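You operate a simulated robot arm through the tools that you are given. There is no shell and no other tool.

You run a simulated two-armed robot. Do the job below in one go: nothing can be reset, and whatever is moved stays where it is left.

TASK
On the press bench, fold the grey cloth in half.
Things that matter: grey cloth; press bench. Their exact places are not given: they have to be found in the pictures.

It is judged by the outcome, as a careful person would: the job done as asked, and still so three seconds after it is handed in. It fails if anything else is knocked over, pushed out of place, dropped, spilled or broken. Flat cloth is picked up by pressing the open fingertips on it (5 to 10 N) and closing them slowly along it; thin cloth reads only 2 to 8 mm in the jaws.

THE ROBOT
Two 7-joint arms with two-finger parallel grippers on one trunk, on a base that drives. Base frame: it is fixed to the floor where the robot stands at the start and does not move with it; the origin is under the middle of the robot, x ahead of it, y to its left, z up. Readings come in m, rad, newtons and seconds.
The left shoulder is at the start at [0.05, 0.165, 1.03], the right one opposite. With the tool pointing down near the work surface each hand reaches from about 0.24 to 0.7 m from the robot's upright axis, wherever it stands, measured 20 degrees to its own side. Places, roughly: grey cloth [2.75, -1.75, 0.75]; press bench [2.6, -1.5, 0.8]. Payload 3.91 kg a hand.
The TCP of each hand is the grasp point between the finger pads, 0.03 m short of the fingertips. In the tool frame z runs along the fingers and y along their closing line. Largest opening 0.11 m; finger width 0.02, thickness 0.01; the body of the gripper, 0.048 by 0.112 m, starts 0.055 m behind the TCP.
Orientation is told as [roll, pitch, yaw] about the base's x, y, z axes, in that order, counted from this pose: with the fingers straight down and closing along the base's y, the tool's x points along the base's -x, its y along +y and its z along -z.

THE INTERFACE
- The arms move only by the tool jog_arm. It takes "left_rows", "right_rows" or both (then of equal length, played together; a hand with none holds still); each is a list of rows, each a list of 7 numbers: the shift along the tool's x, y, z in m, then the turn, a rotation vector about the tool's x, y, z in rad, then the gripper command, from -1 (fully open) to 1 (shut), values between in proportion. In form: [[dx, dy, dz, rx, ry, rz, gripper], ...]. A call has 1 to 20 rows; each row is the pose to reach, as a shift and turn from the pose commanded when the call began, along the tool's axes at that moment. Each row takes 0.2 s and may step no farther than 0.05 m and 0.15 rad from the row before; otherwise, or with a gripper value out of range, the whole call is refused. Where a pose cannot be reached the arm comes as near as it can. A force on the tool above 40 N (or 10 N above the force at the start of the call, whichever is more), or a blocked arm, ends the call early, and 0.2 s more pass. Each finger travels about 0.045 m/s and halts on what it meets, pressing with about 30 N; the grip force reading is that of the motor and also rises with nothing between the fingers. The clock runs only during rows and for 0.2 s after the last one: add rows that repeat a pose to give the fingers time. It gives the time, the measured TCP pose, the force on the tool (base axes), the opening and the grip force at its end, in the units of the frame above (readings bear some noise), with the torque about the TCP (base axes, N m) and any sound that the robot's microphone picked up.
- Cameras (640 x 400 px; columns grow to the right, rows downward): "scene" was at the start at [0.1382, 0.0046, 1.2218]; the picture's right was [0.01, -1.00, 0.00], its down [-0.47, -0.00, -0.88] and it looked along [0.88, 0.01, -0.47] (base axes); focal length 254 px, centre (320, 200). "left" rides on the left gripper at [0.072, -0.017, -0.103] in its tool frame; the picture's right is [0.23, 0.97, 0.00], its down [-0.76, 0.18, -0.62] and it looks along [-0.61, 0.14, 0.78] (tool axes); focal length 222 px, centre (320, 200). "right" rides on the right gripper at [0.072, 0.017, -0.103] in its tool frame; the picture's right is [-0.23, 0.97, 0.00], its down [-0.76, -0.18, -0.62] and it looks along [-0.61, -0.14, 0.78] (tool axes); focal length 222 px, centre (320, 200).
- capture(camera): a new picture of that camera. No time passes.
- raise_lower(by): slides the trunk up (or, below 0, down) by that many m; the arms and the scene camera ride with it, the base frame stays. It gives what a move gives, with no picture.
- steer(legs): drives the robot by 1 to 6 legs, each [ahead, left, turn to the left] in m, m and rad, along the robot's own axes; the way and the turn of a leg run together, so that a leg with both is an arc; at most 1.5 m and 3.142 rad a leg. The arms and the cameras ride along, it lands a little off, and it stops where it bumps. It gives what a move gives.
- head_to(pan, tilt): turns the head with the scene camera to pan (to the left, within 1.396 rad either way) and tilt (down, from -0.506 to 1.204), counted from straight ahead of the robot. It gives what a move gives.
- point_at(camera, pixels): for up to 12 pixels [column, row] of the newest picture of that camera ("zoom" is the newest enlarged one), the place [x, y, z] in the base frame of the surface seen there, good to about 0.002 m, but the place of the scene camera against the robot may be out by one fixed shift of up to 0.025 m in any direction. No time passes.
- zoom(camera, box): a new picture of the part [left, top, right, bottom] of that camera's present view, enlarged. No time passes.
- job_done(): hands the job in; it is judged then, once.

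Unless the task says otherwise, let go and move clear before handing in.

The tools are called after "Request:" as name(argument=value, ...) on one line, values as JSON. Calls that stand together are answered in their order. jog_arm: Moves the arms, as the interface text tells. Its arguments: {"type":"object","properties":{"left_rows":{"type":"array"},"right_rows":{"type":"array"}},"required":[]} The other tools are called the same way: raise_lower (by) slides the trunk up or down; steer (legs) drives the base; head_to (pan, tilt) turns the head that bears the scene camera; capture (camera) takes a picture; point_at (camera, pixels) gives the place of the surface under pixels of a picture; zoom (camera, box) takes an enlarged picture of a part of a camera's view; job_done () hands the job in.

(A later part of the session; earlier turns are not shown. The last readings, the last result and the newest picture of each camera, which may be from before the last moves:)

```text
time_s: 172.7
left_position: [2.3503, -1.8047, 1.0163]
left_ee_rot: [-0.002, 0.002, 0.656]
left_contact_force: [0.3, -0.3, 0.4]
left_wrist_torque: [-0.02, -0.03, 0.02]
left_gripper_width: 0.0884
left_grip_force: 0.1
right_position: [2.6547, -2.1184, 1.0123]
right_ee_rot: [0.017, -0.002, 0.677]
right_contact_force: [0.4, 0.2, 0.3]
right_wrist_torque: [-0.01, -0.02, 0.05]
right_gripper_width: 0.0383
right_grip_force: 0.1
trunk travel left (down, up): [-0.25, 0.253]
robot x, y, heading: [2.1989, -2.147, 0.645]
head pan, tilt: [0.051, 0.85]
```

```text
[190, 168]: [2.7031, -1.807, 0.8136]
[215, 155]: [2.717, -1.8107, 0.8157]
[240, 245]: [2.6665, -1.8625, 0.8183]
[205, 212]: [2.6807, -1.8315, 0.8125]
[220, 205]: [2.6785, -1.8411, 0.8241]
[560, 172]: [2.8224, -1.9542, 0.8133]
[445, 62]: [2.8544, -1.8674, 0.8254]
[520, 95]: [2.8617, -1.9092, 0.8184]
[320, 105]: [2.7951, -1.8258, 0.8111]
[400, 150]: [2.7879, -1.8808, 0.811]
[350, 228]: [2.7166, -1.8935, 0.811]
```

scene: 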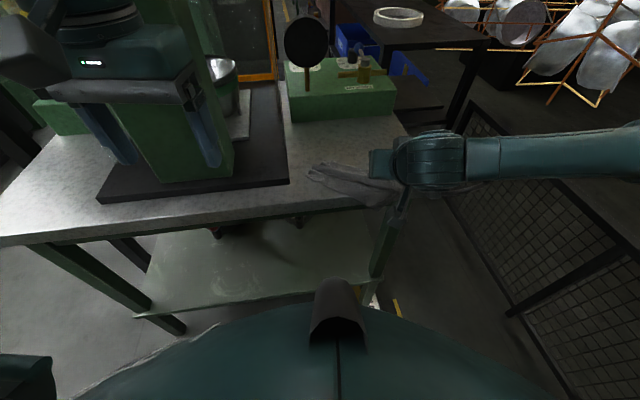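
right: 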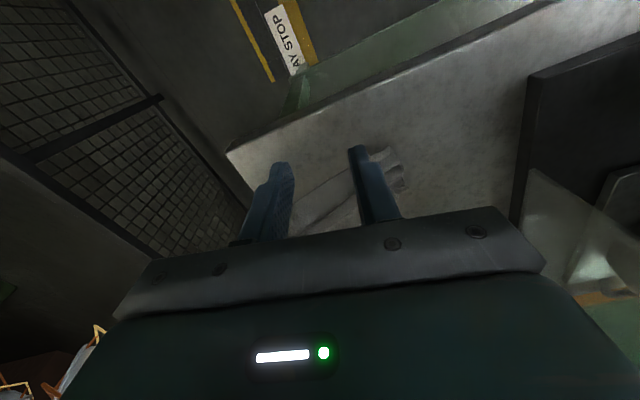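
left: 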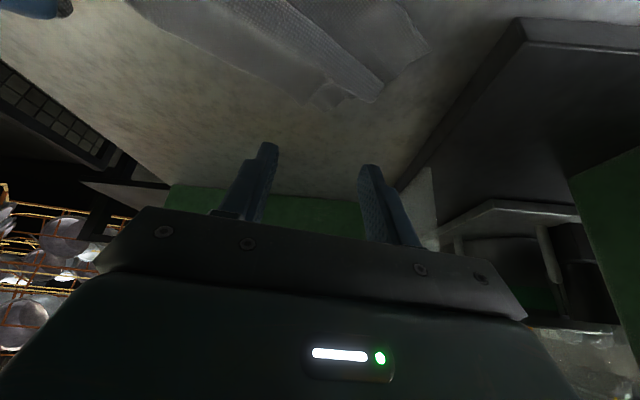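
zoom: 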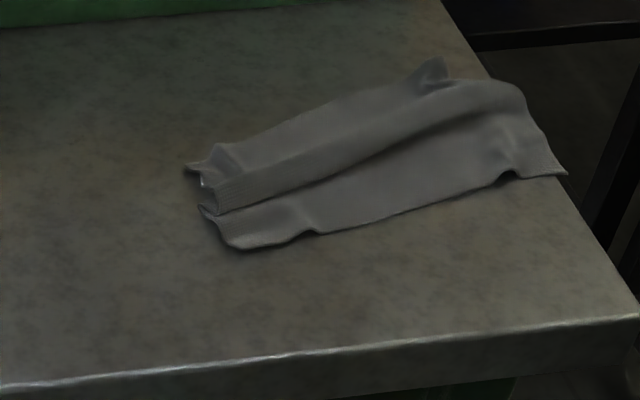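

It is now clear: the cloth is open again with one lengthwise pleat; corners about L (2.686,-1.808), F (2.650,-1.864), R (2.805,-1.955), back-right (2.840,-1.870). Next try I'll fold from the front edge backward, where there is room. First I pinch R with the right hand to pull it toward me, opening the pleat and squaring the cloth.

Request:
jog_arm(right_rows=[[-0.035, 0.009, 0.0, 0, 0, 0, 0.4], [-0.07, 0.019, 0.02, 0, 0, 0, 0.45], [-0.105, 0.028, 0.045, 0, 0, 0, 0.45], [-0.14, 0.038, 0.07, 0, 0, 0, 0.45], [-0.175, 0.047, 0.09, 0, 0, 0, 0.45], [-0.2078, 0.0561, 0.11, 0, 0, 0, 0.45], [-0.2078, 0.0561, 0.12, 0, 0, 0, 0.45]])

Request:
jog_arm(right_rows=[[0, 0, 0, 0, -0.13, 0, 0.45], [0, 0, 0, 0, -0.26, 0, 0.45], [0, 0, 0, 0, -0.4, 0, 0.45], [0, 0, 0, 0, -0.4, 0, 0.45]])

Request:
zoom(camera="right", box=[180, 40, 460, 220])

```text
time_s: 174.3
left_position: [2.349, -1.8045, 1.0158]
left_ee_rot: [-0.001, 0.001, 0.655]
left_contact_force: [0.1, -0.4, 0.7]
left_wrist_torque: [-0.02, 0.01, -0.02]
left_gripper_width: 0.0879
left_grip_force: 0.1
right_position: [2.7802, -1.9412, 0.8942]
right_ee_rot: [0.017, -0.002, 0.678]
right_contact_force: [-0.2, 0.4, -0.1]
right_wrist_torque: [-0.01, 0.02, 0.01]
right_gripper_width: 0.0303
right_grip_force: 0.1
trunk travel left (down, up): [-0.25, 0.253]
robot x, y, heading: [2.2053, -2.1485, 0.649]
head pan, tilt: [0.051, 0.85]
```

```text
time_s: 175.3
left_position: [2.3491, -1.8045, 1.0169]
left_ee_rot: [-0.001, 0.002, 0.656]
left_contact_force: [0.6, 0.1, 0.1]
left_wrist_torque: [-0.03, 0.0, -0.02]
left_gripper_width: 0.0881
left_grip_force: 0.1
right_position: [2.78, -1.9415, 0.8931]
right_ee_rot: [0.018, -0.404, 0.668]
right_contact_force: [0.0, 0.2, -0.2]
right_wrist_torque: [-0.03, 0.0, 0.03]
right_gripper_width: 0.03
right_grip_force: 0.1
trunk travel left (down, up): [-0.25, 0.253]
robot x, y, heading: [2.2027, -2.1435, 0.645]
head pan, tilt: [0.051, 0.85]
```

```text
2.22 times, centred on (320, 130) of right
```

zoom: 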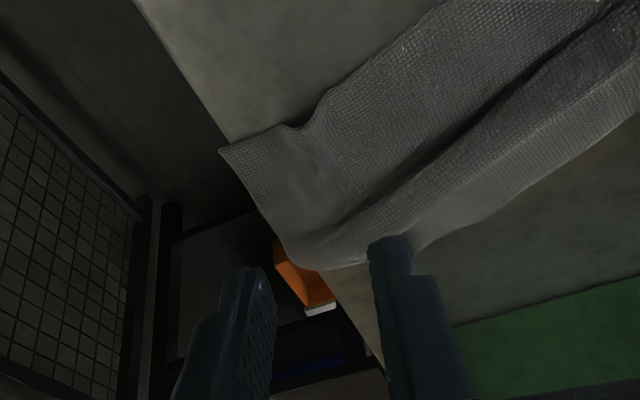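

Request:
point_at(camera="zoom", pixels=[[226, 152], [270, 172], [300, 128], [262, 215], [292, 255], [320, 170], [400, 60]])

```text
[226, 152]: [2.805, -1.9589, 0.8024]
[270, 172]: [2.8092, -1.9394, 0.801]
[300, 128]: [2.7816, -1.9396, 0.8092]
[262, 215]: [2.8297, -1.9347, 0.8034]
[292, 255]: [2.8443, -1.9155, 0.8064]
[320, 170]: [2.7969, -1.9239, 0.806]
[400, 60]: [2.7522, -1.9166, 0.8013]
```

R is at (2.805,-1.959), right at the bench's end, so I pinch 35 mm inside along the front edge, at about (2.785,-1.930).

Request:
jog_arm(right_rows=[[0.006, 0.003, 0.0145, 0, 0, 0, 0.45], [0.012, 0.006, 0.029, 0, 0, 0, 0.45], [0.018, 0.006, 0.043, 0, 0, 0, 0.45], [0.0215, 0.006, 0.0505, 0, 0, 0, 0.45], [0.0228, 0.006, 0.0533, 0, 0, 0, 0.45], [0.0232, 0.006, 0.0542, 0, 0, 0, 0.45], [0.0232, 0.006, 0.0542, 0, 0, 0, 0.45]])

Request:
zoom(camera="right", box=[180, 40, 460, 220])

```text
time_s: 176.9
left_position: [2.3506, -1.8029, 1.0167]
left_ee_rot: [-0.002, 0.0, 0.655]
left_contact_force: [0.0, -0.4, 0.8]
left_wrist_torque: [0.04, -0.02, -0.03]
left_gripper_width: 0.0881
left_grip_force: 0.1
right_position: [2.7768, -1.9365, 0.8336]
right_ee_rot: [0.017, -0.402, 0.668]
right_contact_force: [-0.3, -0.3, -1.0]
right_wrist_torque: [0.0, 0.0, 0.0]
right_gripper_width: 0.0304
right_grip_force: 0.1
trunk travel left (down, up): [-0.25, 0.253]
robot x, y, heading: [2.2028, -2.1495, 0.652]
head pan, tilt: [0.051, 0.85]
```

```text
2.22 times, centred on (320, 130) of right
```

zoom: 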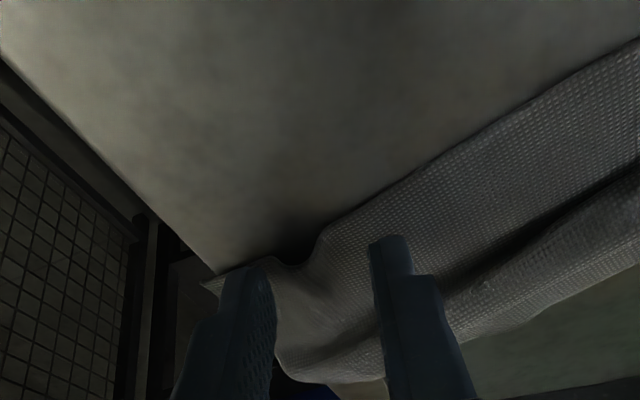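

Fingers straddle the front edge near R. I press a little further and read the force.

Request:
jog_arm(right_rows=[[0.0004, 0, 0.0009, 0, 0, 0, 0.45], [0.0008, 0, 0.0018, 0, 0, 0, 0.45], [0.0008, 0, 0.0018, 0, 0, 0, 0.45]])

```text
time_s: 177.7
left_position: [2.3497, -1.8054, 1.0159]
left_ee_rot: [-0.001, 0.002, 0.656]
left_contact_force: [-0.8, 0.6, 0.5]
left_wrist_torque: [0.05, 0.0, 0.05]
left_gripper_width: 0.0883
left_grip_force: 0.0
right_position: [2.7764, -1.9377, 0.8333]
right_ee_rot: [0.017, -0.403, 0.668]
right_contact_force: [0.5, 0.5, 2.1]
right_wrist_torque: [0.04, 0.01, 0.0]
right_gripper_width: 0.0301
right_grip_force: 0.0
trunk travel left (down, up): [-0.25, 0.253]
robot x, y, heading: [2.2002, -2.1487, 0.648]
head pan, tilt: [0.051, 0.85]
```

Request:
jog_arm(right_rows=[[0.0002, 0, 0.0006, 0, 0, 0, 0.45], [0.0002, 0, 0.0007, 0, 0, 0, 0.5], [0.0003, 0, 0.0008, 0, 0, 0, 0.55], [0.0003, 0, 0.0008, 0, 0, 0, 0.6], [0.0003, 0, 0.0009, 0, 0, 0, 0.65], [0.0003, 0, 0.0009, 0, 0, 0, 0.7], [0.0003, 0, 0.001, 0, 0, 0, 0.75], [0.0003, 0, 0.001, 0, 0, 0, 0.8], [0.0003, 0, 0.001, 0, 0, 0, 0.85], [0.0003, 0, 0.001, 0, 0, 0, 0.9], [0.0003, 0, 0.001, 0, 0, 0, 0.95], [0.0003, 0, 0.001, 0, 0, 0, 1.0], [0.0003, 0, 0.001, 0, 0, 0, 1.0], [0.0003, 0, 0.001, 0, 0, 0, 1.0]])

Request:
zoom(camera="right", box=[180, 40, 460, 220])

```text
time_s: 180.7
left_position: [2.3491, -1.805, 1.017]
left_ee_rot: [-0.003, -0.002, 0.657]
left_contact_force: [0.3, 0.2, -0.7]
left_wrist_torque: [0.01, -0.01, -0.03]
left_gripper_width: 0.0882
left_grip_force: 0.0
right_position: [2.7758, -1.9373, 0.8327]
right_ee_rot: [0.018, -0.404, 0.671]
right_contact_force: [-2.3, 3.5, 15.8]
right_wrist_torque: [0.15, 0.07, 0.03]
right_gripper_width: 0.002
right_grip_force: 29.8
trunk travel left (down, up): [-0.25, 0.253]
robot x, y, heading: [2.1967, -2.1499, 0.651]
head pan, tilt: [0.051, 0.85]
```

```text
2.22 times, centred on (320, 130) of right
```

zoom: 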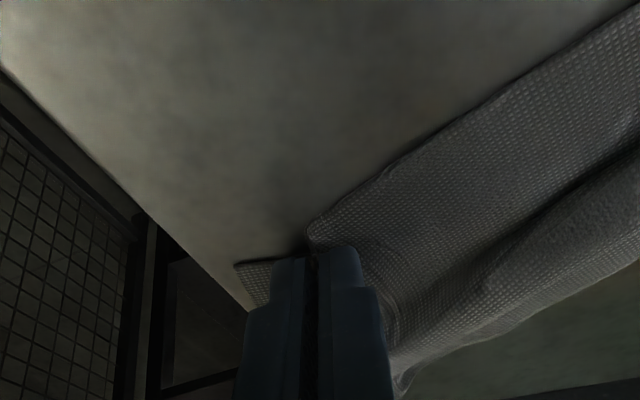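

Held. I lift a little and pull it toward me 8 cm and 3 cm left.

Request:
jog_arm(right_rows=[[-0.002, 0, -0.0045, 0, 0, 0, 1], [0.008, 0.003, -0.009, 0, 0, 0, 1], [0.017, 0.006, -0.013, 0, 0, 0, 1], [0.026, 0.01, -0.017, 0, 0, 0, 1], [0.035, 0.014, -0.021, 0, 0, 0, 1], [0.044, 0.018, -0.025, 0, 0, 0, 1], [0.053, 0.022, -0.029, 0, 0, 0, 1], [0.062, 0.026, -0.033, 0, 0, 0, 1], [0.0711, 0.03, -0.037, 0, 0, 0, 1], [0.0711, 0.03, -0.037, 0, 0, 0, 1]])

Request:
zoom(camera="scene", box=[290, 120, 430, 210])

Request:
capture(camera="right")

```text
time_s: 182.9
left_position: [2.3506, -1.804, 1.017]
left_ee_rot: [0.0, 0.002, 0.656]
left_contact_force: [1.2, -0.9, 0.8]
left_wrist_torque: [0.04, -0.02, -0.02]
left_gripper_width: 0.088
left_grip_force: 0.1
right_position: [2.6946, -1.9641, 0.8379]
right_ee_rot: [0.017, -0.403, 0.67]
right_contact_force: [0.2, 0.2, -0.4]
right_wrist_torque: [0.01, 0.03, 0.04]
right_gripper_width: 0.002
right_grip_force: 30.2
trunk travel left (down, up): [-0.25, 0.253]
robot x, y, heading: [2.2012, -2.1457, 0.653]
head pan, tilt: [0.051, 0.85]
```

```text
4.44 times, centred on (360, 165) of scene
```

zoom: 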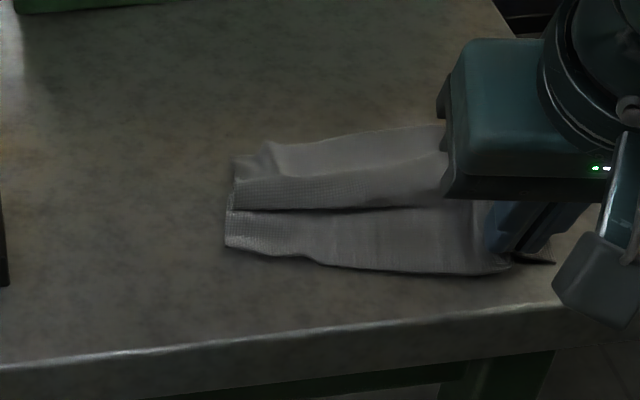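

```text
taken
```

right: 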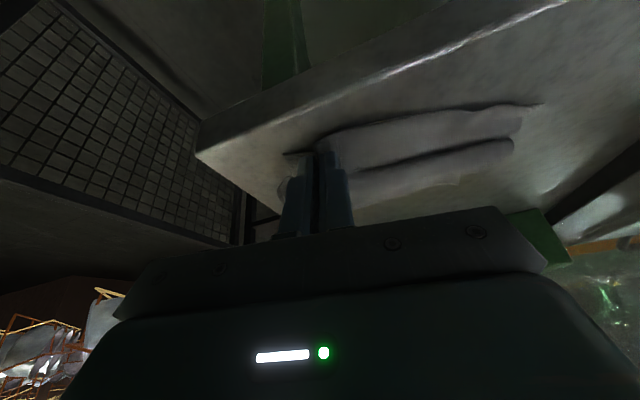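

The cloth is square with the bench again, with a neat lengthwise pleat: front band below, back band above. Right holds near R; now I measure F for the left hand to grip, so both can lift the front edge and shake the pleat open.

Request:
point_at(camera="zoom", pixels=[[229, 243], [228, 212], [236, 160], [268, 146], [236, 205], [305, 256], [400, 270], [500, 272], [440, 130], [350, 210]])

```text
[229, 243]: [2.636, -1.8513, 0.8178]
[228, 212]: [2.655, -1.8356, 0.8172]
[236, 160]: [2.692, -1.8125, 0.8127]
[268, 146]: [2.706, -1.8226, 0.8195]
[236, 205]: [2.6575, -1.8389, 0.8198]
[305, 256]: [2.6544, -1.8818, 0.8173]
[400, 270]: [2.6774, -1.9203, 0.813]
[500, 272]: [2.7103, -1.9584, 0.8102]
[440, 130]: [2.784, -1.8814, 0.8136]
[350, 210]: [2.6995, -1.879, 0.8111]
```

The hands would be too close with the right grip 35 mm inside R, so I release it (with a spread) and will re-grip nearer R, now well on the bench.

Request:
jog_arm(right_rows=[[0.0018, 0, 0.0042, 0, 0, 0, 1], [0.002, 0, 0.0046, 0, 0, 0, 0.8], [0.002, 0, 0.0046, 0, 0, 0, 0.6], [0.002, 0, 0.0046, 0, 0, 0, 0.4], [0.002, 0, 0.0046, 0, 0, 0, 0.2], [0.002, 0, 0.0046, 0, 0, 0, 0.1], [-0.006, 0, -0.014, 0, 0, 0, 0.1], [-0.014, -0.005, -0.033, 0, 0, 0, 0.3], [-0.02, -0.012, -0.045, 0, 0, 0, 0.45], [-0.02, -0.012, -0.045, 0, 0, 0, 0.45]])

Request:
zoom(camera="right", box=[180, 40, 460, 220])

Request:
zoom(camera="scene", box=[290, 120, 430, 210])

```text
time_s: 185.1
left_position: [2.3507, -1.8035, 1.0166]
left_ee_rot: [-0.002, 0.001, 0.656]
left_contact_force: [-0.1, 0.1, 1.1]
left_wrist_torque: [-0.01, -0.01, -0.02]
left_gripper_width: 0.0876
left_grip_force: 0.1
right_position: [2.7041, -1.9741, 0.8865]
right_ee_rot: [0.017, -0.4, 0.667]
right_contact_force: [-0.3, -0.3, 0.0]
right_wrist_torque: [0.0, 0.03, 0.02]
right_gripper_width: 0.0302
right_grip_force: 0.0
trunk travel left (down, up): [-0.25, 0.253]
robot x, y, heading: [2.2008, -2.1489, 0.647]
head pan, tilt: [0.051, 0.85]
```

```text
2.22 times, centred on (320, 130) of right
```

zoom: 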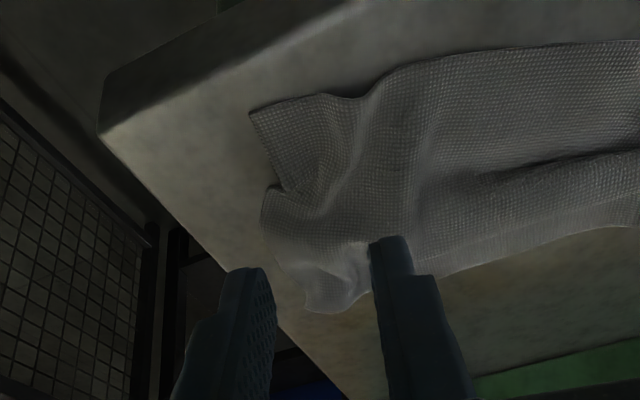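

```text
4.44 times, centred on (360, 165) of scene
```

zoom: 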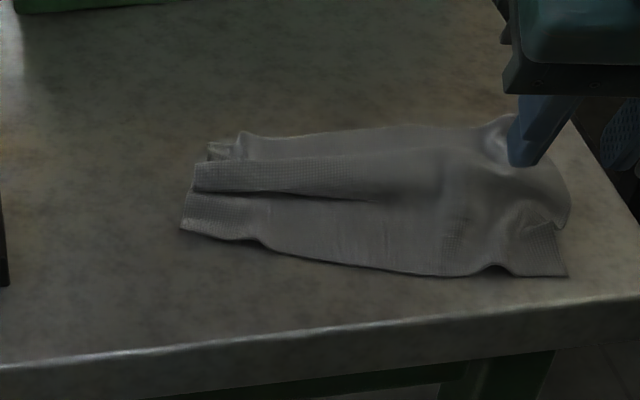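

The pleat opened on the right; R is at scene zoom (567,274), F at (182,230). I measure for re-gripping both front corners.

Request:
point_at(camera="zoom", pixels=[[184, 229], [564, 273], [262, 243], [440, 275], [490, 268], [205, 150], [510, 122], [198, 190], [570, 200]])

Request:
zoom(camera="right", box=[180, 40, 460, 220])

Request:
point_at(camera="zoom", pixels=[[255, 115], [300, 105], [340, 98], [280, 180], [400, 65]])

```text
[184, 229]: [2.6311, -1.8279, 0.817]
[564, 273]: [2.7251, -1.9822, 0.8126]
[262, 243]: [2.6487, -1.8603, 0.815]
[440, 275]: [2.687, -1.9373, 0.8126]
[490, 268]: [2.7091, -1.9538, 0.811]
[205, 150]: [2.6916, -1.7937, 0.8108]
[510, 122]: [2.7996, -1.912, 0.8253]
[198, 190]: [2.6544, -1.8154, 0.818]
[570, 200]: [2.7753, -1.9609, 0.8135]
```

```text
2.22 times, centred on (320, 130) of right
```

zoom: 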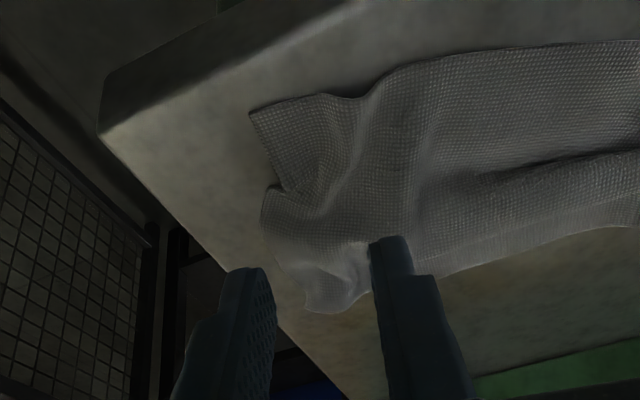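

```text
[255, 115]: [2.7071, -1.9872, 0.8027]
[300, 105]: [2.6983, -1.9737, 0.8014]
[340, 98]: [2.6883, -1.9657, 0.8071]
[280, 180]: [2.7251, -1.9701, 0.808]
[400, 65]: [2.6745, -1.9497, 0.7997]
```

R is at (2.706,-1.988), F at (2.614,-1.829). I lower the right fingers about the front edge 20 mm inside R and pinch.

Request:
jog_arm(right_rows=[[0.0057, 0.0025, 0.012, 0, 0, 0, 0.45], [0.0115, 0.005, 0.024, 0, 0, 0, 0.45], [0.0172, 0.0076, 0.036, 0, 0, 0, 0.45], [0.0215, 0.0076, 0.0445, 0, 0, 0, 0.45], [0.0229, 0.0076, 0.0478, 0, 0, 0, 0.45], [0.0229, 0.0076, 0.0478, 0, 0, 0, 0.45]])

Request:
zoom(camera="right", box=[180, 40, 460, 220])

```text
time_s: 186.5
left_position: [2.3494, -1.8044, 1.0161]
left_ee_rot: [-0.003, 0.001, 0.656]
left_contact_force: [0.4, 0.6, 0.2]
left_wrist_torque: [-0.01, 0.01, -0.02]
left_gripper_width: 0.0877
left_grip_force: 0.2
right_position: [2.6969, -1.969, 0.8328]
right_ee_rot: [0.018, -0.401, 0.669]
right_contact_force: [-0.7, 0.8, 0.3]
right_wrist_torque: [-0.03, 0.02, -0.02]
right_gripper_width: 0.0302
right_grip_force: 0.1
trunk travel left (down, up): [-0.25, 0.253]
robot x, y, heading: [2.2008, -2.15, 0.653]
head pan, tilt: [0.051, 0.85]
```

```text
2.22 times, centred on (320, 130) of right
```

zoom: 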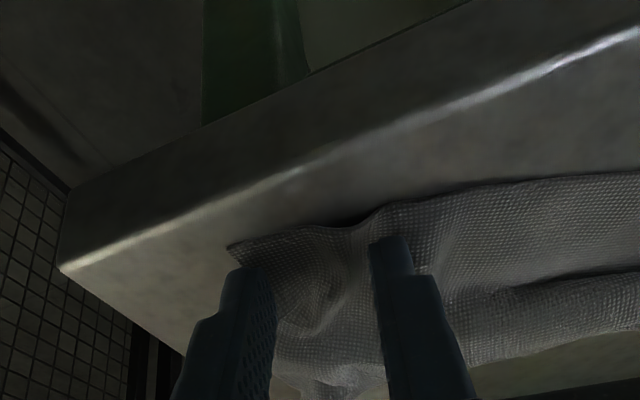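

Well placed: R tip at zoom (230,245) just outside the outer finger. I press and close.

Request:
jog_arm(right_rows=[[0.0004, 0, 0.0009, 0, 0, 0, 0.45], [0.0008, 0, 0.0018, 0, 0, 0, 0.45], [0.0008, 0, 0.0018, 0, 0, 0, 0.45]])

```text
time_s: 187.3
left_position: [2.3494, -1.8051, 1.016]
left_ee_rot: [0.0, 0.003, 0.656]
left_contact_force: [-0.3, 1.2, 0.8]
left_wrist_torque: [0.01, 0.01, 0.02]
left_gripper_width: 0.0882
left_grip_force: 0.2
right_position: [2.697, -1.9678, 0.8331]
right_ee_rot: [0.018, -0.404, 0.669]
right_contact_force: [0.5, -0.8, 7.5]
right_wrist_torque: [-0.1, -0.12, -0.02]
right_gripper_width: 0.0307
right_grip_force: 1.0
trunk travel left (down, up): [-0.25, 0.253]
robot x, y, heading: [2.2003, -2.147, 0.648]
head pan, tilt: [0.051, 0.85]
```

Request:
jog_arm(right_rows=[[0, 0, 0, 0, 0, 0, 0.5], [0, 0, 0, 0, 0, 0, 0.55], [0, 0, 0.0001, 0, 0, 0, 0.6], [0, 0, 0.0002, 0, 0, 0, 0.65], [0.0001, 0, 0.0003, 0, 0, 0, 0.7], [0.0001, 0, 0.0004, 0, 0, 0, 0.75], [0.0001, 0, 0.0004, 0, 0, 0, 0.8], [0.0001, 0, 0.0004, 0, 0, 0, 0.85], [0.0001, 0, 0.0004, 0, 0, 0, 0.9], [0.0001, 0, 0.0004, 0, 0, 0, 0.95], [0.0001, 0, 0.0004, 0, 0, 0, 1.0], [0.0001, 0, 0.0004, 0, 0, 0, 1.0], [-0.001, 0, -0.002, 0, 0, 0, 1.0]])

Request:
zoom(camera="right", box=[180, 40, 460, 220])

Request:
zoom(camera="scene", box=[290, 120, 430, 210])

Request:
point_at(camera="zoom", pixels=[[184, 229], [262, 243], [205, 150], [230, 238], [198, 190]])

```text
time_s: 190.1
left_position: [2.3504, -1.8042, 1.0172]
left_ee_rot: [-0.002, 0.002, 0.655]
left_contact_force: [-1.0, -0.3, -0.4]
left_wrist_torque: [0.03, -0.01, 0.02]
left_gripper_width: 0.088
left_grip_force: 0.0
right_position: [2.6958, -1.9683, 0.8332]
right_ee_rot: [0.017, -0.398, 0.67]
right_contact_force: [-0.3, 1.4, 5.7]
right_wrist_torque: [0.02, -0.03, 0.02]
right_gripper_width: 0.0025
right_grip_force: 30.5
trunk travel left (down, up): [-0.25, 0.253]
robot x, y, heading: [2.2026, -2.1494, 0.65]
head pan, tilt: [0.051, 0.85]
```

```text
2.22 times, centred on (320, 130) of right
```

zoom: 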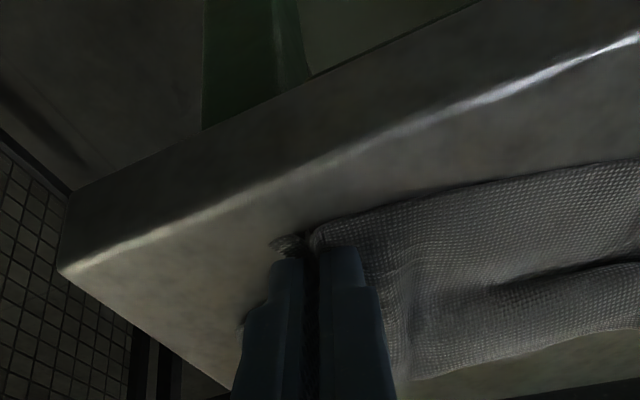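

```text
4.44 times, centred on (360, 165) of scene
```

zoom: 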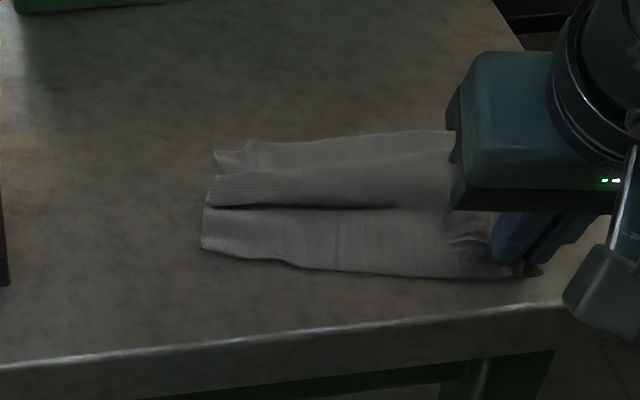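

```text
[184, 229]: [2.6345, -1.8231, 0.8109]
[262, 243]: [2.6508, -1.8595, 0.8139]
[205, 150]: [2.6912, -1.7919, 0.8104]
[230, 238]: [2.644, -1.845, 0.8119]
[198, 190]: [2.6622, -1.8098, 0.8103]
```

R is gripped (2.5 mm). Now the left hand goes around in front of the press toward F.

Request:
jog_arm(left_rows=[[-0.005, -0.034, 0.005, 0, 0, 0, -0.2], [-0.01, -0.068, 0.01, 0, 0, 0, 0.1], [-0.015, -0.103, 0.015, 0, 0, 0, 0.3], [-0.0208, -0.137, 0.02, 0, 0, 0, 0.45], [-0.05, -0.153, 0.035, 0, 0, 0, 0.45], [-0.079, -0.169, 0.05, 0, 0, 0, 0.45], [-0.108, -0.185, 0.065, 0, 0, 0, 0.45], [-0.1361, -0.2004, 0.08, 0, 0, 0, 0.45], [-0.1361, -0.2004, 0.08, 0, 0, 0, 0.45]])

Request:
jog_arm(left_rows=[[0, 0, 0, 0, -0.13, 0, 0.45], [0, 0, 0, 0, -0.26, 0, 0.45], [0, 0, 0, 0, -0.4, 0, 0.45], [0, 0, 0, 0, -0.4, 0, 0.45]])

Request:
capture(camera="left")

Request:
zoom(camera="left", box=[180, 60, 460, 240])

```text
time_s: 192.1
left_position: [2.5799, -1.8791, 0.9349]
left_ee_rot: [-0.003, 0.003, 0.658]
left_contact_force: [1.0, 0.0, -0.7]
left_wrist_torque: [0.03, 0.0, -0.01]
left_gripper_width: 0.0302
left_grip_force: 0.1
right_position: [2.6967, -1.9679, 0.8337]
right_ee_rot: [0.017, -0.402, 0.67]
right_contact_force: [0.0, 0.3, 0.1]
right_wrist_torque: [0.04, 0.01, -0.02]
right_gripper_width: 0.0029
right_grip_force: 29.9
trunk travel left (down, up): [-0.25, 0.253]
robot x, y, heading: [2.2047, -2.1468, 0.647]
head pan, tilt: [0.051, 0.85]
```

```text
time_s: 193.1
left_position: [2.5804, -1.8796, 0.9359]
left_ee_rot: [0.0, -0.4, 0.656]
left_contact_force: [0.5, 0.3, 0.0]
left_wrist_torque: [0.02, 0.02, -0.02]
left_gripper_width: 0.0306
left_grip_force: 0.1
right_position: [2.6977, -1.9672, 0.8341]
right_ee_rot: [0.017, -0.402, 0.667]
right_contact_force: [-0.1, 0.5, 0.3]
right_wrist_torque: [0.02, 0.01, 0.0]
right_gripper_width: 0.0026
right_grip_force: 29.7
trunk travel left (down, up): [-0.25, 0.253]
robot x, y, heading: [2.2057, -2.1509, 0.652]
head pan, tilt: [0.051, 0.85]
```

```text
taken
```

left: 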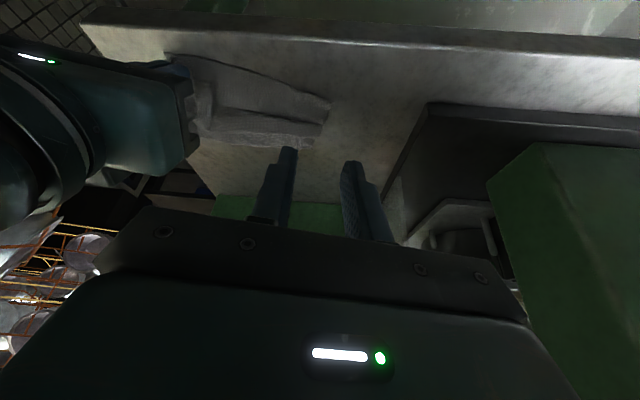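

```text
2.22 times, centred on (320, 150) of left
```

zoom: 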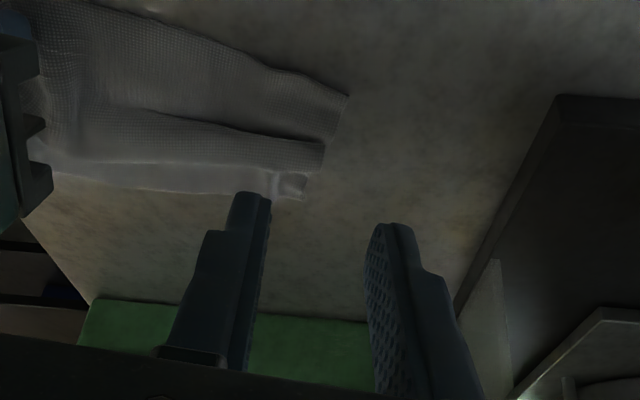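

The left camera shows F at zoom (347,95), the pleat and L at (303,195). I measure F and its neighbours.

Request:
point_at(camera="zoom", pixels=[[343, 97], [300, 80], [250, 62], [328, 135], [320, 150], [303, 193], [180, 25], [285, 110]])

```text
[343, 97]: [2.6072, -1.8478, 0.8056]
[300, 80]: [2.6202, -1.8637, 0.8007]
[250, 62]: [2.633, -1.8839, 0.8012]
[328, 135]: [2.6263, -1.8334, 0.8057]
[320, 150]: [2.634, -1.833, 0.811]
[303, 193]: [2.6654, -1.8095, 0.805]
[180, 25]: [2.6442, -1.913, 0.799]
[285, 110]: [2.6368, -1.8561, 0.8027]
```

F is at (2.607,-1.848). I bring the left fingers over the front edge 18 mm inside F and look.

Request:
jog_arm(left_rows=[[-0.001, -0.003, 0.025, 0, 0, 0, 0.45], [-0.002, -0.006, 0.05, 0, 0, 0, 0.45], [-0.003, -0.0084, 0.075, 0, 0, 0, 0.45], [-0.0039, -0.0084, 0.1004, 0, 0, 0, 0.45], [-0.0039, -0.0084, 0.1004, 0, 0, 0, 0.45]])

Request:
zoom(camera="left", box=[180, 40, 460, 220])

```text
time_s: 194.3
left_position: [2.6192, -1.8592, 0.8437]
left_ee_rot: [-0.002, -0.398, 0.656]
left_contact_force: [0.5, -0.2, 0.1]
left_wrist_torque: [-0.02, 0.01, -0.02]
left_gripper_width: 0.0303
left_grip_force: 0.0
right_position: [2.6978, -1.9683, 0.8338]
right_ee_rot: [0.018, -0.4, 0.669]
right_contact_force: [0.0, 0.0, -0.3]
right_wrist_torque: [0.0, -0.01, -0.05]
right_gripper_width: 0.0027
right_grip_force: 29.8
trunk travel left (down, up): [-0.25, 0.253]
robot x, y, heading: [2.1988, -2.1491, 0.652]
head pan, tilt: [0.051, 0.85]
```

```text
2.22 times, centred on (320, 130) of left
```

zoom: 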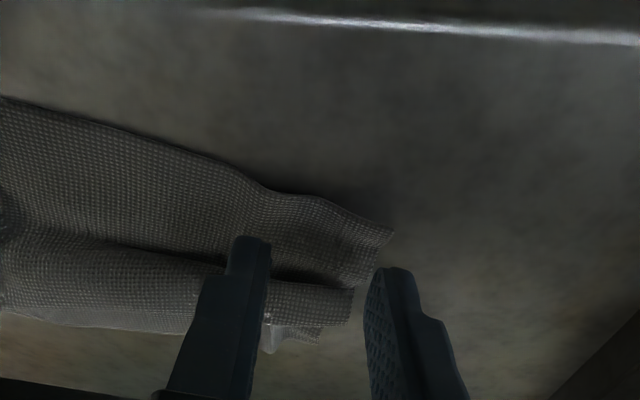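

F is at zoom (392,232), just beside the outer finger – good. I lower to contact.

Request:
jog_arm(left_rows=[[0.0016, 0, 0.0037, 0, 0, 0, 0.45], [0.0031, 0, 0.0074, 0, 0, 0, 0.45], [0.0041, 0, 0.0097, 0, 0, 0, 0.45], [0.0047, 0, 0.0111, 0, 0, 0, 0.45], [0.0047, 0, 0.0111, 0, 0, 0, 0.45]])

```text
time_s: 195.5
left_position: [2.6197, -1.8597, 0.833]
left_ee_rot: [-0.001, -0.4, 0.657]
left_contact_force: [-1.0, -0.2, 5.0]
left_wrist_torque: [-0.02, 0.0, 0.01]
left_gripper_width: 0.0303
left_grip_force: 0.1
right_position: [2.6972, -1.9689, 0.8344]
right_ee_rot: [0.018, -0.402, 0.67]
right_contact_force: [0.5, 0.7, -0.7]
right_wrist_torque: [-0.01, -0.01, 0.02]
right_gripper_width: 0.0031
right_grip_force: 29.7
trunk travel left (down, up): [-0.25, 0.253]
robot x, y, heading: [2.202, -2.1464, 0.647]
head pan, tilt: [0.051, 0.85]
```

Contact at 5 N. I add slightly and close slowly on F.

Request:
jog_arm(left_rows=[[0.0001, 0, 0.0003, 0, 0, 0, 0.45], [0.0001, 0, 0.0003, 0, 0, 0, 0.5], [0.0001, 0, 0.0003, 0, 0, 0, 0.55], [0.0001, 0, 0.0004, 0, 0, 0, 0.6], [0.0002, 0, 0.0005, 0, 0, 0, 0.65], [0.0002, 0, 0.0005, 0, 0, 0, 0.7], [0.0002, 0, 0.0006, 0, 0, 0, 0.75], [0.0002, 0, 0.0006, 0, 0, 0, 0.8], [0.0002, 0, 0.0006, 0, 0, 0, 0.85], [0.0002, 0, 0.0006, 0, 0, 0, 0.9], [0.0002, 0, 0.0006, 0, 0, 0, 0.95], [0.0002, 0, 0.0006, 0, 0, 0, 1.0], [0.0002, 0, 0.0006, 0, 0, 0, 1.0], [-0.001, 0, -0.002, 0, 0, 0, 1.0]])

Request:
zoom(camera="left", box=[180, 40, 460, 220])

Request:
capture(camera="scene")

```text
time_s: 198.5
left_position: [2.6205, -1.8599, 0.8335]
left_ee_rot: [-0.001, -0.394, 0.656]
left_contact_force: [6.7, -8.7, 1.7]
left_wrist_torque: [-0.26, -0.17, -0.02]
left_gripper_width: 0.0022
left_grip_force: 30.3
right_position: [2.6962, -1.9683, 0.834]
right_ee_rot: [0.019, -0.402, 0.669]
right_contact_force: [-5.3, 8.5, 0.0]
right_wrist_torque: [0.28, 0.22, 0.05]
right_gripper_width: 0.0028
right_grip_force: 29.9
trunk travel left (down, up): [-0.25, 0.253]
robot x, y, heading: [2.202, -2.1439, 0.653]
head pan, tilt: [0.051, 0.85]
```

```text
2.22 times, centred on (320, 130) of left
```

zoom: 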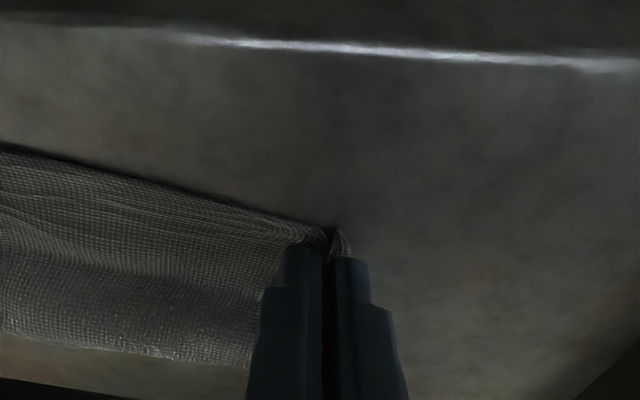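

```text
taken
```

scene: 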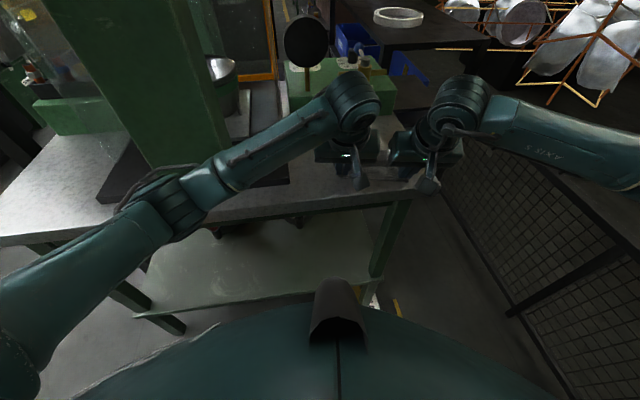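

Both front corners are held (2.2 and 2.8 mm). I slacken the pull 3 mm and lift the front edge up 6 cm to let the pleat fall open.

Request:
jog_arm(left_rows=[[-0.0054, -0.0008, -0.0086, 0, 0.016, 0, 1], [-0.0108, -0.0015, -0.0171, 0, 0.033, 0, 1], [-0.0162, -0.0015, -0.0257, 0, 0.05, 0, 1], [-0.0216, -0.0015, -0.0343, 0, 0.067, 0, 1], [-0.027, -0.0015, -0.0428, 0, 0.083, 0, 1], [-0.0324, -0.0015, -0.0514, 0, 0.1, 0, 1], [-0.0324, -0.0015, -0.0514, 0, 0.1, 0, 1]], right_rows=[[-0.0054, 0.0008, -0.0086, 0, 0.016, 0, 1], [-0.0108, 0.0015, -0.0171, 0, 0.033, 0, 1], [-0.0162, 0.0015, -0.0257, 0, 0.05, 0, 1], [-0.0216, 0.0015, -0.0343, 0, 0.067, 0, 1], [-0.027, 0.0015, -0.0428, 0, 0.083, 0, 1], [-0.0324, 0.0015, -0.0514, 0, 0.1, 0, 1], [-0.0324, 0.0015, -0.0514, 0, 0.1, 0, 1]])

Request:
capture(camera="left")

Request:
capture(camera="right")

Request:
zoom(camera="scene", box=[290, 100, 450, 210])

```text
time_s: 200.1
left_position: [2.6293, -1.8534, 0.8959]
left_ee_rot: [-0.002, -0.295, 0.656]
left_contact_force: [3.7, -4.6, -0.1]
left_wrist_torque: [-0.21, -0.11, 0.01]
left_gripper_width: 0.0021
left_grip_force: 30.1
right_position: [2.7037, -1.9626, 0.8943]
right_ee_rot: [0.018, -0.302, 0.674]
right_contact_force: [-3.8, 6.0, -0.2]
right_wrist_torque: [0.2, 0.15, 0.01]
right_gripper_width: 0.0027
right_grip_force: 29.8
trunk travel left (down, up): [-0.25, 0.253]
robot x, y, heading: [2.1999, -2.1462, 0.652]
head pan, tilt: [0.051, 0.85]
```

```text
taken
```

left: 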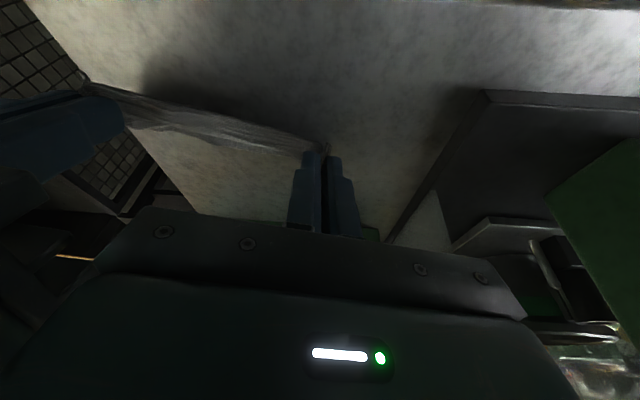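

```text
taken
```

right: 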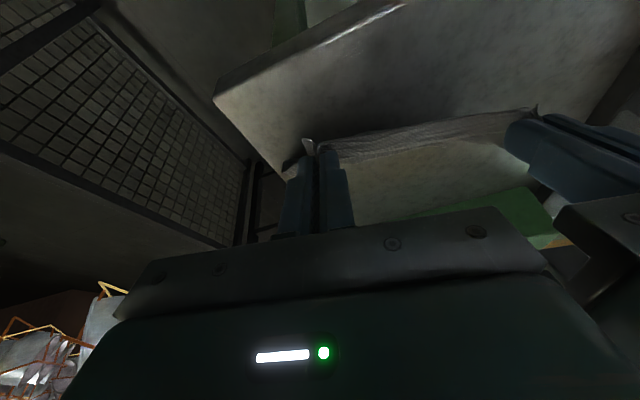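

```text
3.64 times, centred on (370, 155) of scene
```

zoom: 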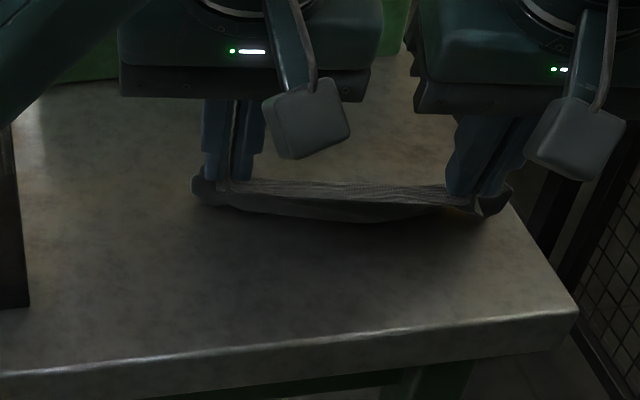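

The front edge hangs between the hands. I lift another 6 cm so the whole cloth hangs and the pleat drops out.

Request:
jog_arm(left_rows=[[-0.0077, 0, -0.0081, 0, 0.016, 0, 1], [-0.0155, 0, -0.0161, 0, 0.033, 0, 1], [-0.0232, 0, -0.0242, 0, 0.05, 0, 1], [-0.0309, 0, -0.0323, 0, 0.067, 0, 1], [-0.0387, 0, -0.0403, 0, 0.083, 0, 1], [-0.0464, 0, -0.0484, 0, 0.1, 0, 1], [-0.0464, 0, -0.0484, 0, 0.1, 0, 1]], right_rows=[[-0.0077, 0, -0.0081, 0, 0.016, 0, 1], [-0.0155, 0, -0.0161, 0, 0.033, 0, 1], [-0.0232, 0, -0.0242, 0, 0.05, 0, 1], [-0.0309, 0, -0.0323, 0, 0.067, 0, 1], [-0.0387, 0, -0.0403, 0, 0.083, 0, 1], [-0.0464, 0, -0.0484, 0, 0.1, 0, 1], [-0.0464, 0, -0.0484, 0, 0.1, 0, 1]])

Request:
capture(camera="left")

Request:
capture(camera="right")

Request:
zoom(camera="scene", box=[290, 80, 450, 200])

```text
time_s: 201.7
left_position: [2.6534, -1.8379, 0.9559]
left_ee_rot: [0.0, -0.197, 0.656]
left_contact_force: [3.9, -5.6, -0.5]
left_wrist_torque: [-0.23, -0.15, 0.02]
left_gripper_width: 0.0023
left_grip_force: 30.0
right_position: [2.7276, -1.9437, 0.9552]
right_ee_rot: [0.016, -0.201, 0.673]
right_contact_force: [-5.1, 6.1, -0.1]
right_wrist_torque: [0.18, 0.11, -0.04]
right_gripper_width: 0.0027
right_grip_force: 30.4
trunk travel left (down, up): [-0.25, 0.253]
robot x, y, heading: [2.1989, -2.1477, 0.653]
head pan, tilt: [0.051, 0.85]
```

```text
taken
```

left: 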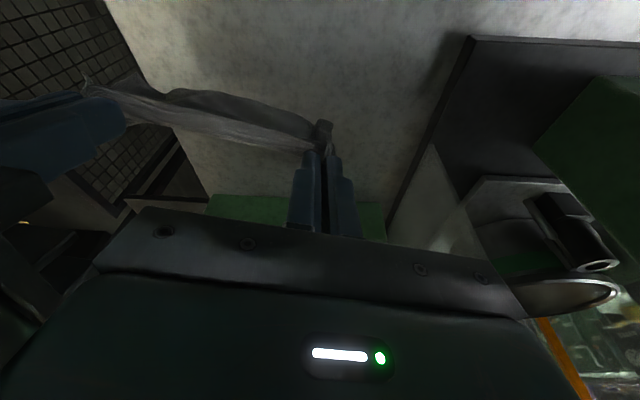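

```text
taken
```

right: 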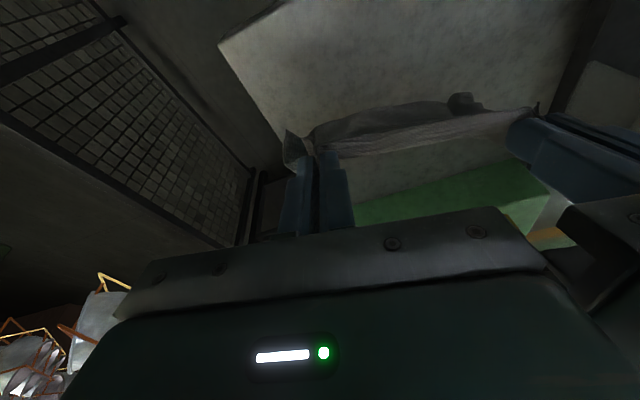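

```text
3.33 times, centred on (370, 140) of scene
```

zoom: 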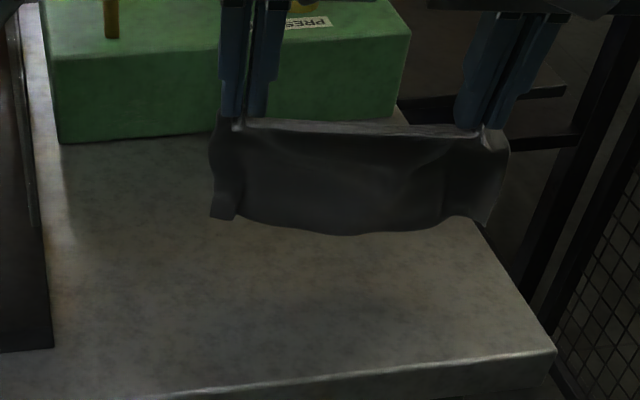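

Excellent: the cloth now hangs flat like a curtain between the hands, pleat gone, bottom edge at zoom (212,215)–(490,225). I measure where the bottom edge hangs.

Request:
point_at(camera="zoom", pixels=[[216, 212], [300, 222], [360, 228], [440, 218], [486, 218], [350, 180], [350, 140], [225, 170], [500, 170]])

```text
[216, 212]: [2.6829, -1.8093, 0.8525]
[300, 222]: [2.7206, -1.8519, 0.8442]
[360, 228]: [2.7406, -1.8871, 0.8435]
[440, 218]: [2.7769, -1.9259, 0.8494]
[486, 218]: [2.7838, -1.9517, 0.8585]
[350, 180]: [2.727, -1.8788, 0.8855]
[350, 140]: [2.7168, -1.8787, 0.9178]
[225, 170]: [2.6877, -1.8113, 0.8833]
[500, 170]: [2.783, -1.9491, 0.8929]
```

The hanging bottom edge is 2 cm beyond the hands and 3–4 cm above the bench. I lower straight down 6 cm so the lower half lies out away from me, then check.

Request:
jog_arm(left_rows=[[0.0028, 0, 0.0096, 0, 0.016, 0, 1], [0.0056, 0, 0.0193, 0, 0.033, 0, 1], [0.0084, 0, 0.0289, 0, 0.05, 0, 1], [0.0112, 0, 0.0385, 0, 0.067, 0, 1], [0.014, 0, 0.0482, 0, 0.083, 0, 1], [0.0168, 0, 0.0578, 0, 0.1, 0, 1], [0.0168, 0, 0.0578, 0, 0.1, 0, 1]], right_rows=[[0.0028, 0, 0.0096, 0, 0.016, 0, 1], [0.0056, 0, 0.0193, 0, 0.033, 0, 1], [0.0084, 0, 0.0289, 0, 0.05, 0, 1], [0.0112, 0, 0.0385, 0, 0.067, 0, 1], [0.014, 0, 0.0482, 0, 0.083, 0, 1], [0.0168, 0, 0.0578, 0, 0.1, 0, 1], [0.0168, 0, 0.0578, 0, 0.1, 0, 1]])

Request:
capture(camera="left")

Request:
capture(camera="right")

Request:
zoom(camera="scene", box=[290, 80, 450, 200])

```text
time_s: 203.3
left_position: [2.6485, -1.8382, 0.8933]
left_ee_rot: [-0.002, -0.098, 0.656]
left_contact_force: [2.7, -5.0, 0.4]
left_wrist_torque: [-0.14, -0.15, 0.04]
left_gripper_width: 0.0023
left_grip_force: 29.5
right_position: [2.7238, -1.9457, 0.8938]
right_ee_rot: [0.018, -0.101, 0.676]
right_contact_force: [-3.9, 4.4, 0.9]
right_wrist_torque: [0.15, 0.09, -0.07]
right_gripper_width: 0.0029
right_grip_force: 30.4
trunk travel left (down, up): [-0.25, 0.253]
robot x, y, heading: [2.2008, -2.1462, 0.649]
head pan, tilt: [0.051, 0.85]
```

```text
taken
```

left: 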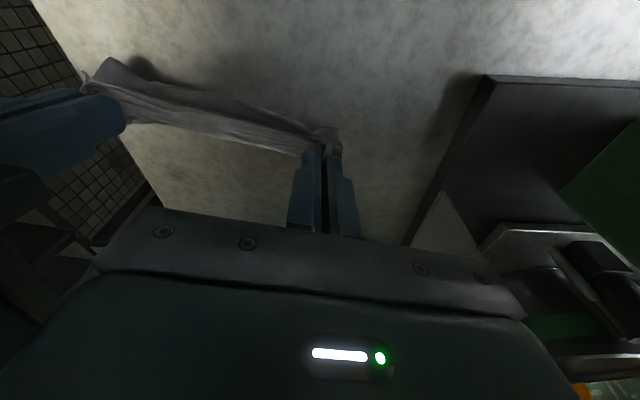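

```text
taken
```

right: 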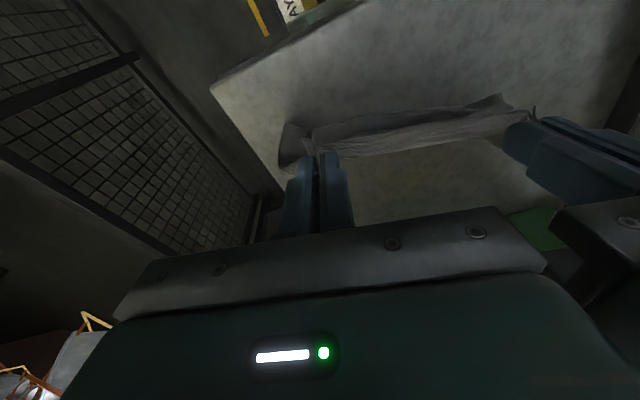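

```text
3.33 times, centred on (370, 140) of scene
```

zoom: 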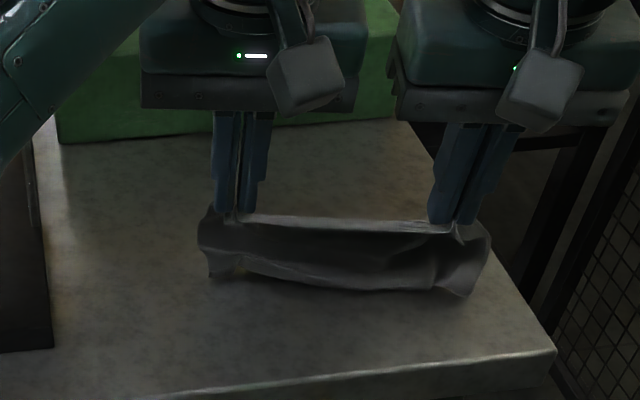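

A lighter band at the bottom (zoom (350,280)) suggests the lower edge is bending toward me; I measure it.

Request:
point_at(camera="zoom", pixels=[[350, 287], [350, 275], [350, 262], [350, 245], [350, 225], [213, 275], [468, 293], [240, 262], [430, 285], [213, 245]])

```text
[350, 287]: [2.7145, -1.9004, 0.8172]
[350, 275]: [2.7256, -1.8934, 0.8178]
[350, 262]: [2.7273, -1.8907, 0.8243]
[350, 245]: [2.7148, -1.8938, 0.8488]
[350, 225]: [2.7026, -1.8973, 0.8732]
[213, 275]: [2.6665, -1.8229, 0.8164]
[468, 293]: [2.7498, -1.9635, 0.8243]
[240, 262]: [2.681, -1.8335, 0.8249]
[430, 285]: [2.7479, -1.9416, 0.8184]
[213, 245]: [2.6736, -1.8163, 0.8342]
```

The bottom edge is folding under toward me by itself (sheet comes down at the far side and turns back), which is just what's needed: the back half goes under the front half. I keep lowering gently, tilting the fingers back to their gripping angle, and check halfway.

Request:
jog_arm(left_rows=[[0.003, 0, 0.0078, 0, -0.05, 0, 1], [0.006, 0, 0.0156, 0, -0.1, 0, 1], [0.009, 0, 0.0234, 0, -0.15, 0, 1], [0.009, 0, 0.0234, 0, -0.15, 0, 1]], right_rows=[[0.0038, 0, 0.0077, 0, -0.05, 0, 1], [0.0076, 0, 0.0154, 0, -0.1, 0, 1], [0.0114, 0, 0.0232, 0, -0.15, 0, 1], [0.0114, 0, 0.0232, 0, -0.15, 0, 1]])

Request:
capture(camera="left")

Request:
capture(camera="right")

Request:
zoom(camera="scene", box=[290, 100, 450, 220])

Request:
point_at(camera="zoom", pixels=[[210, 235], [350, 235], [350, 225], [470, 250], [350, 215], [350, 200], [250, 225], [430, 240]])

```text
time_s: 204.3
left_position: [2.6448, -1.8432, 0.8698]
left_ee_rot: [-0.002, -0.246, 0.656]
left_contact_force: [2.9, -4.1, -0.1]
left_wrist_torque: [-0.16, -0.08, -0.01]
left_gripper_width: 0.0023
left_grip_force: 29.8
right_position: [2.7166, -1.9506, 0.8702]
right_ee_rot: [0.018, -0.254, 0.672]
right_contact_force: [-4.3, 4.2, -0.7]
right_wrist_torque: [0.15, 0.09, 0.04]
right_gripper_width: 0.0027
right_grip_force: 29.7
trunk travel left (down, up): [-0.25, 0.253]
robot x, y, heading: [2.2015, -2.1518, 0.646]
head pan, tilt: [0.051, 0.85]
```

```text
taken
```

left: 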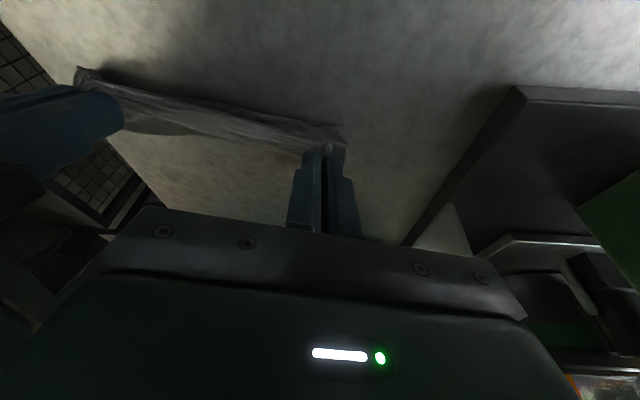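

```text
taken
```

right: 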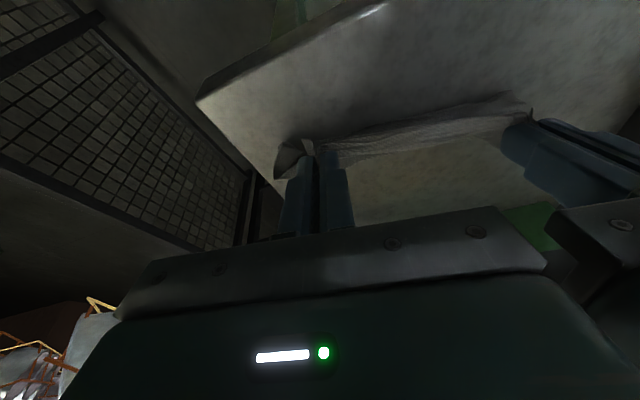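

```text
3.33 times, centred on (370, 160) of scene
```

zoom: 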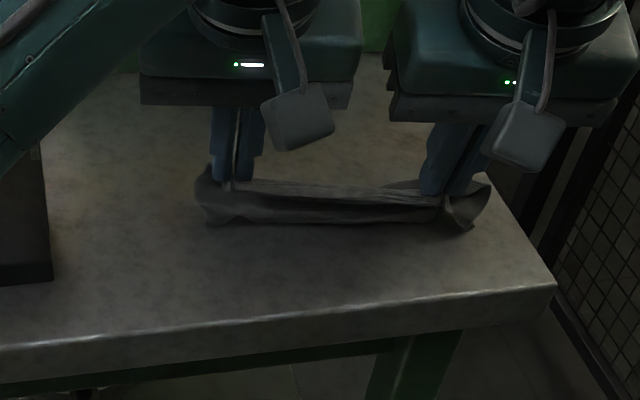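

```text
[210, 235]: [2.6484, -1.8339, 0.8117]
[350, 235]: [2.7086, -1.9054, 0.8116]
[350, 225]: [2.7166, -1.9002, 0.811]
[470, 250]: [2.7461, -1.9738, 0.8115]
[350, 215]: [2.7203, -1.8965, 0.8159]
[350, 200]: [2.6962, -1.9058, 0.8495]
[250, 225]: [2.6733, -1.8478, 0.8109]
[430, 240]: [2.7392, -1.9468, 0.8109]
```

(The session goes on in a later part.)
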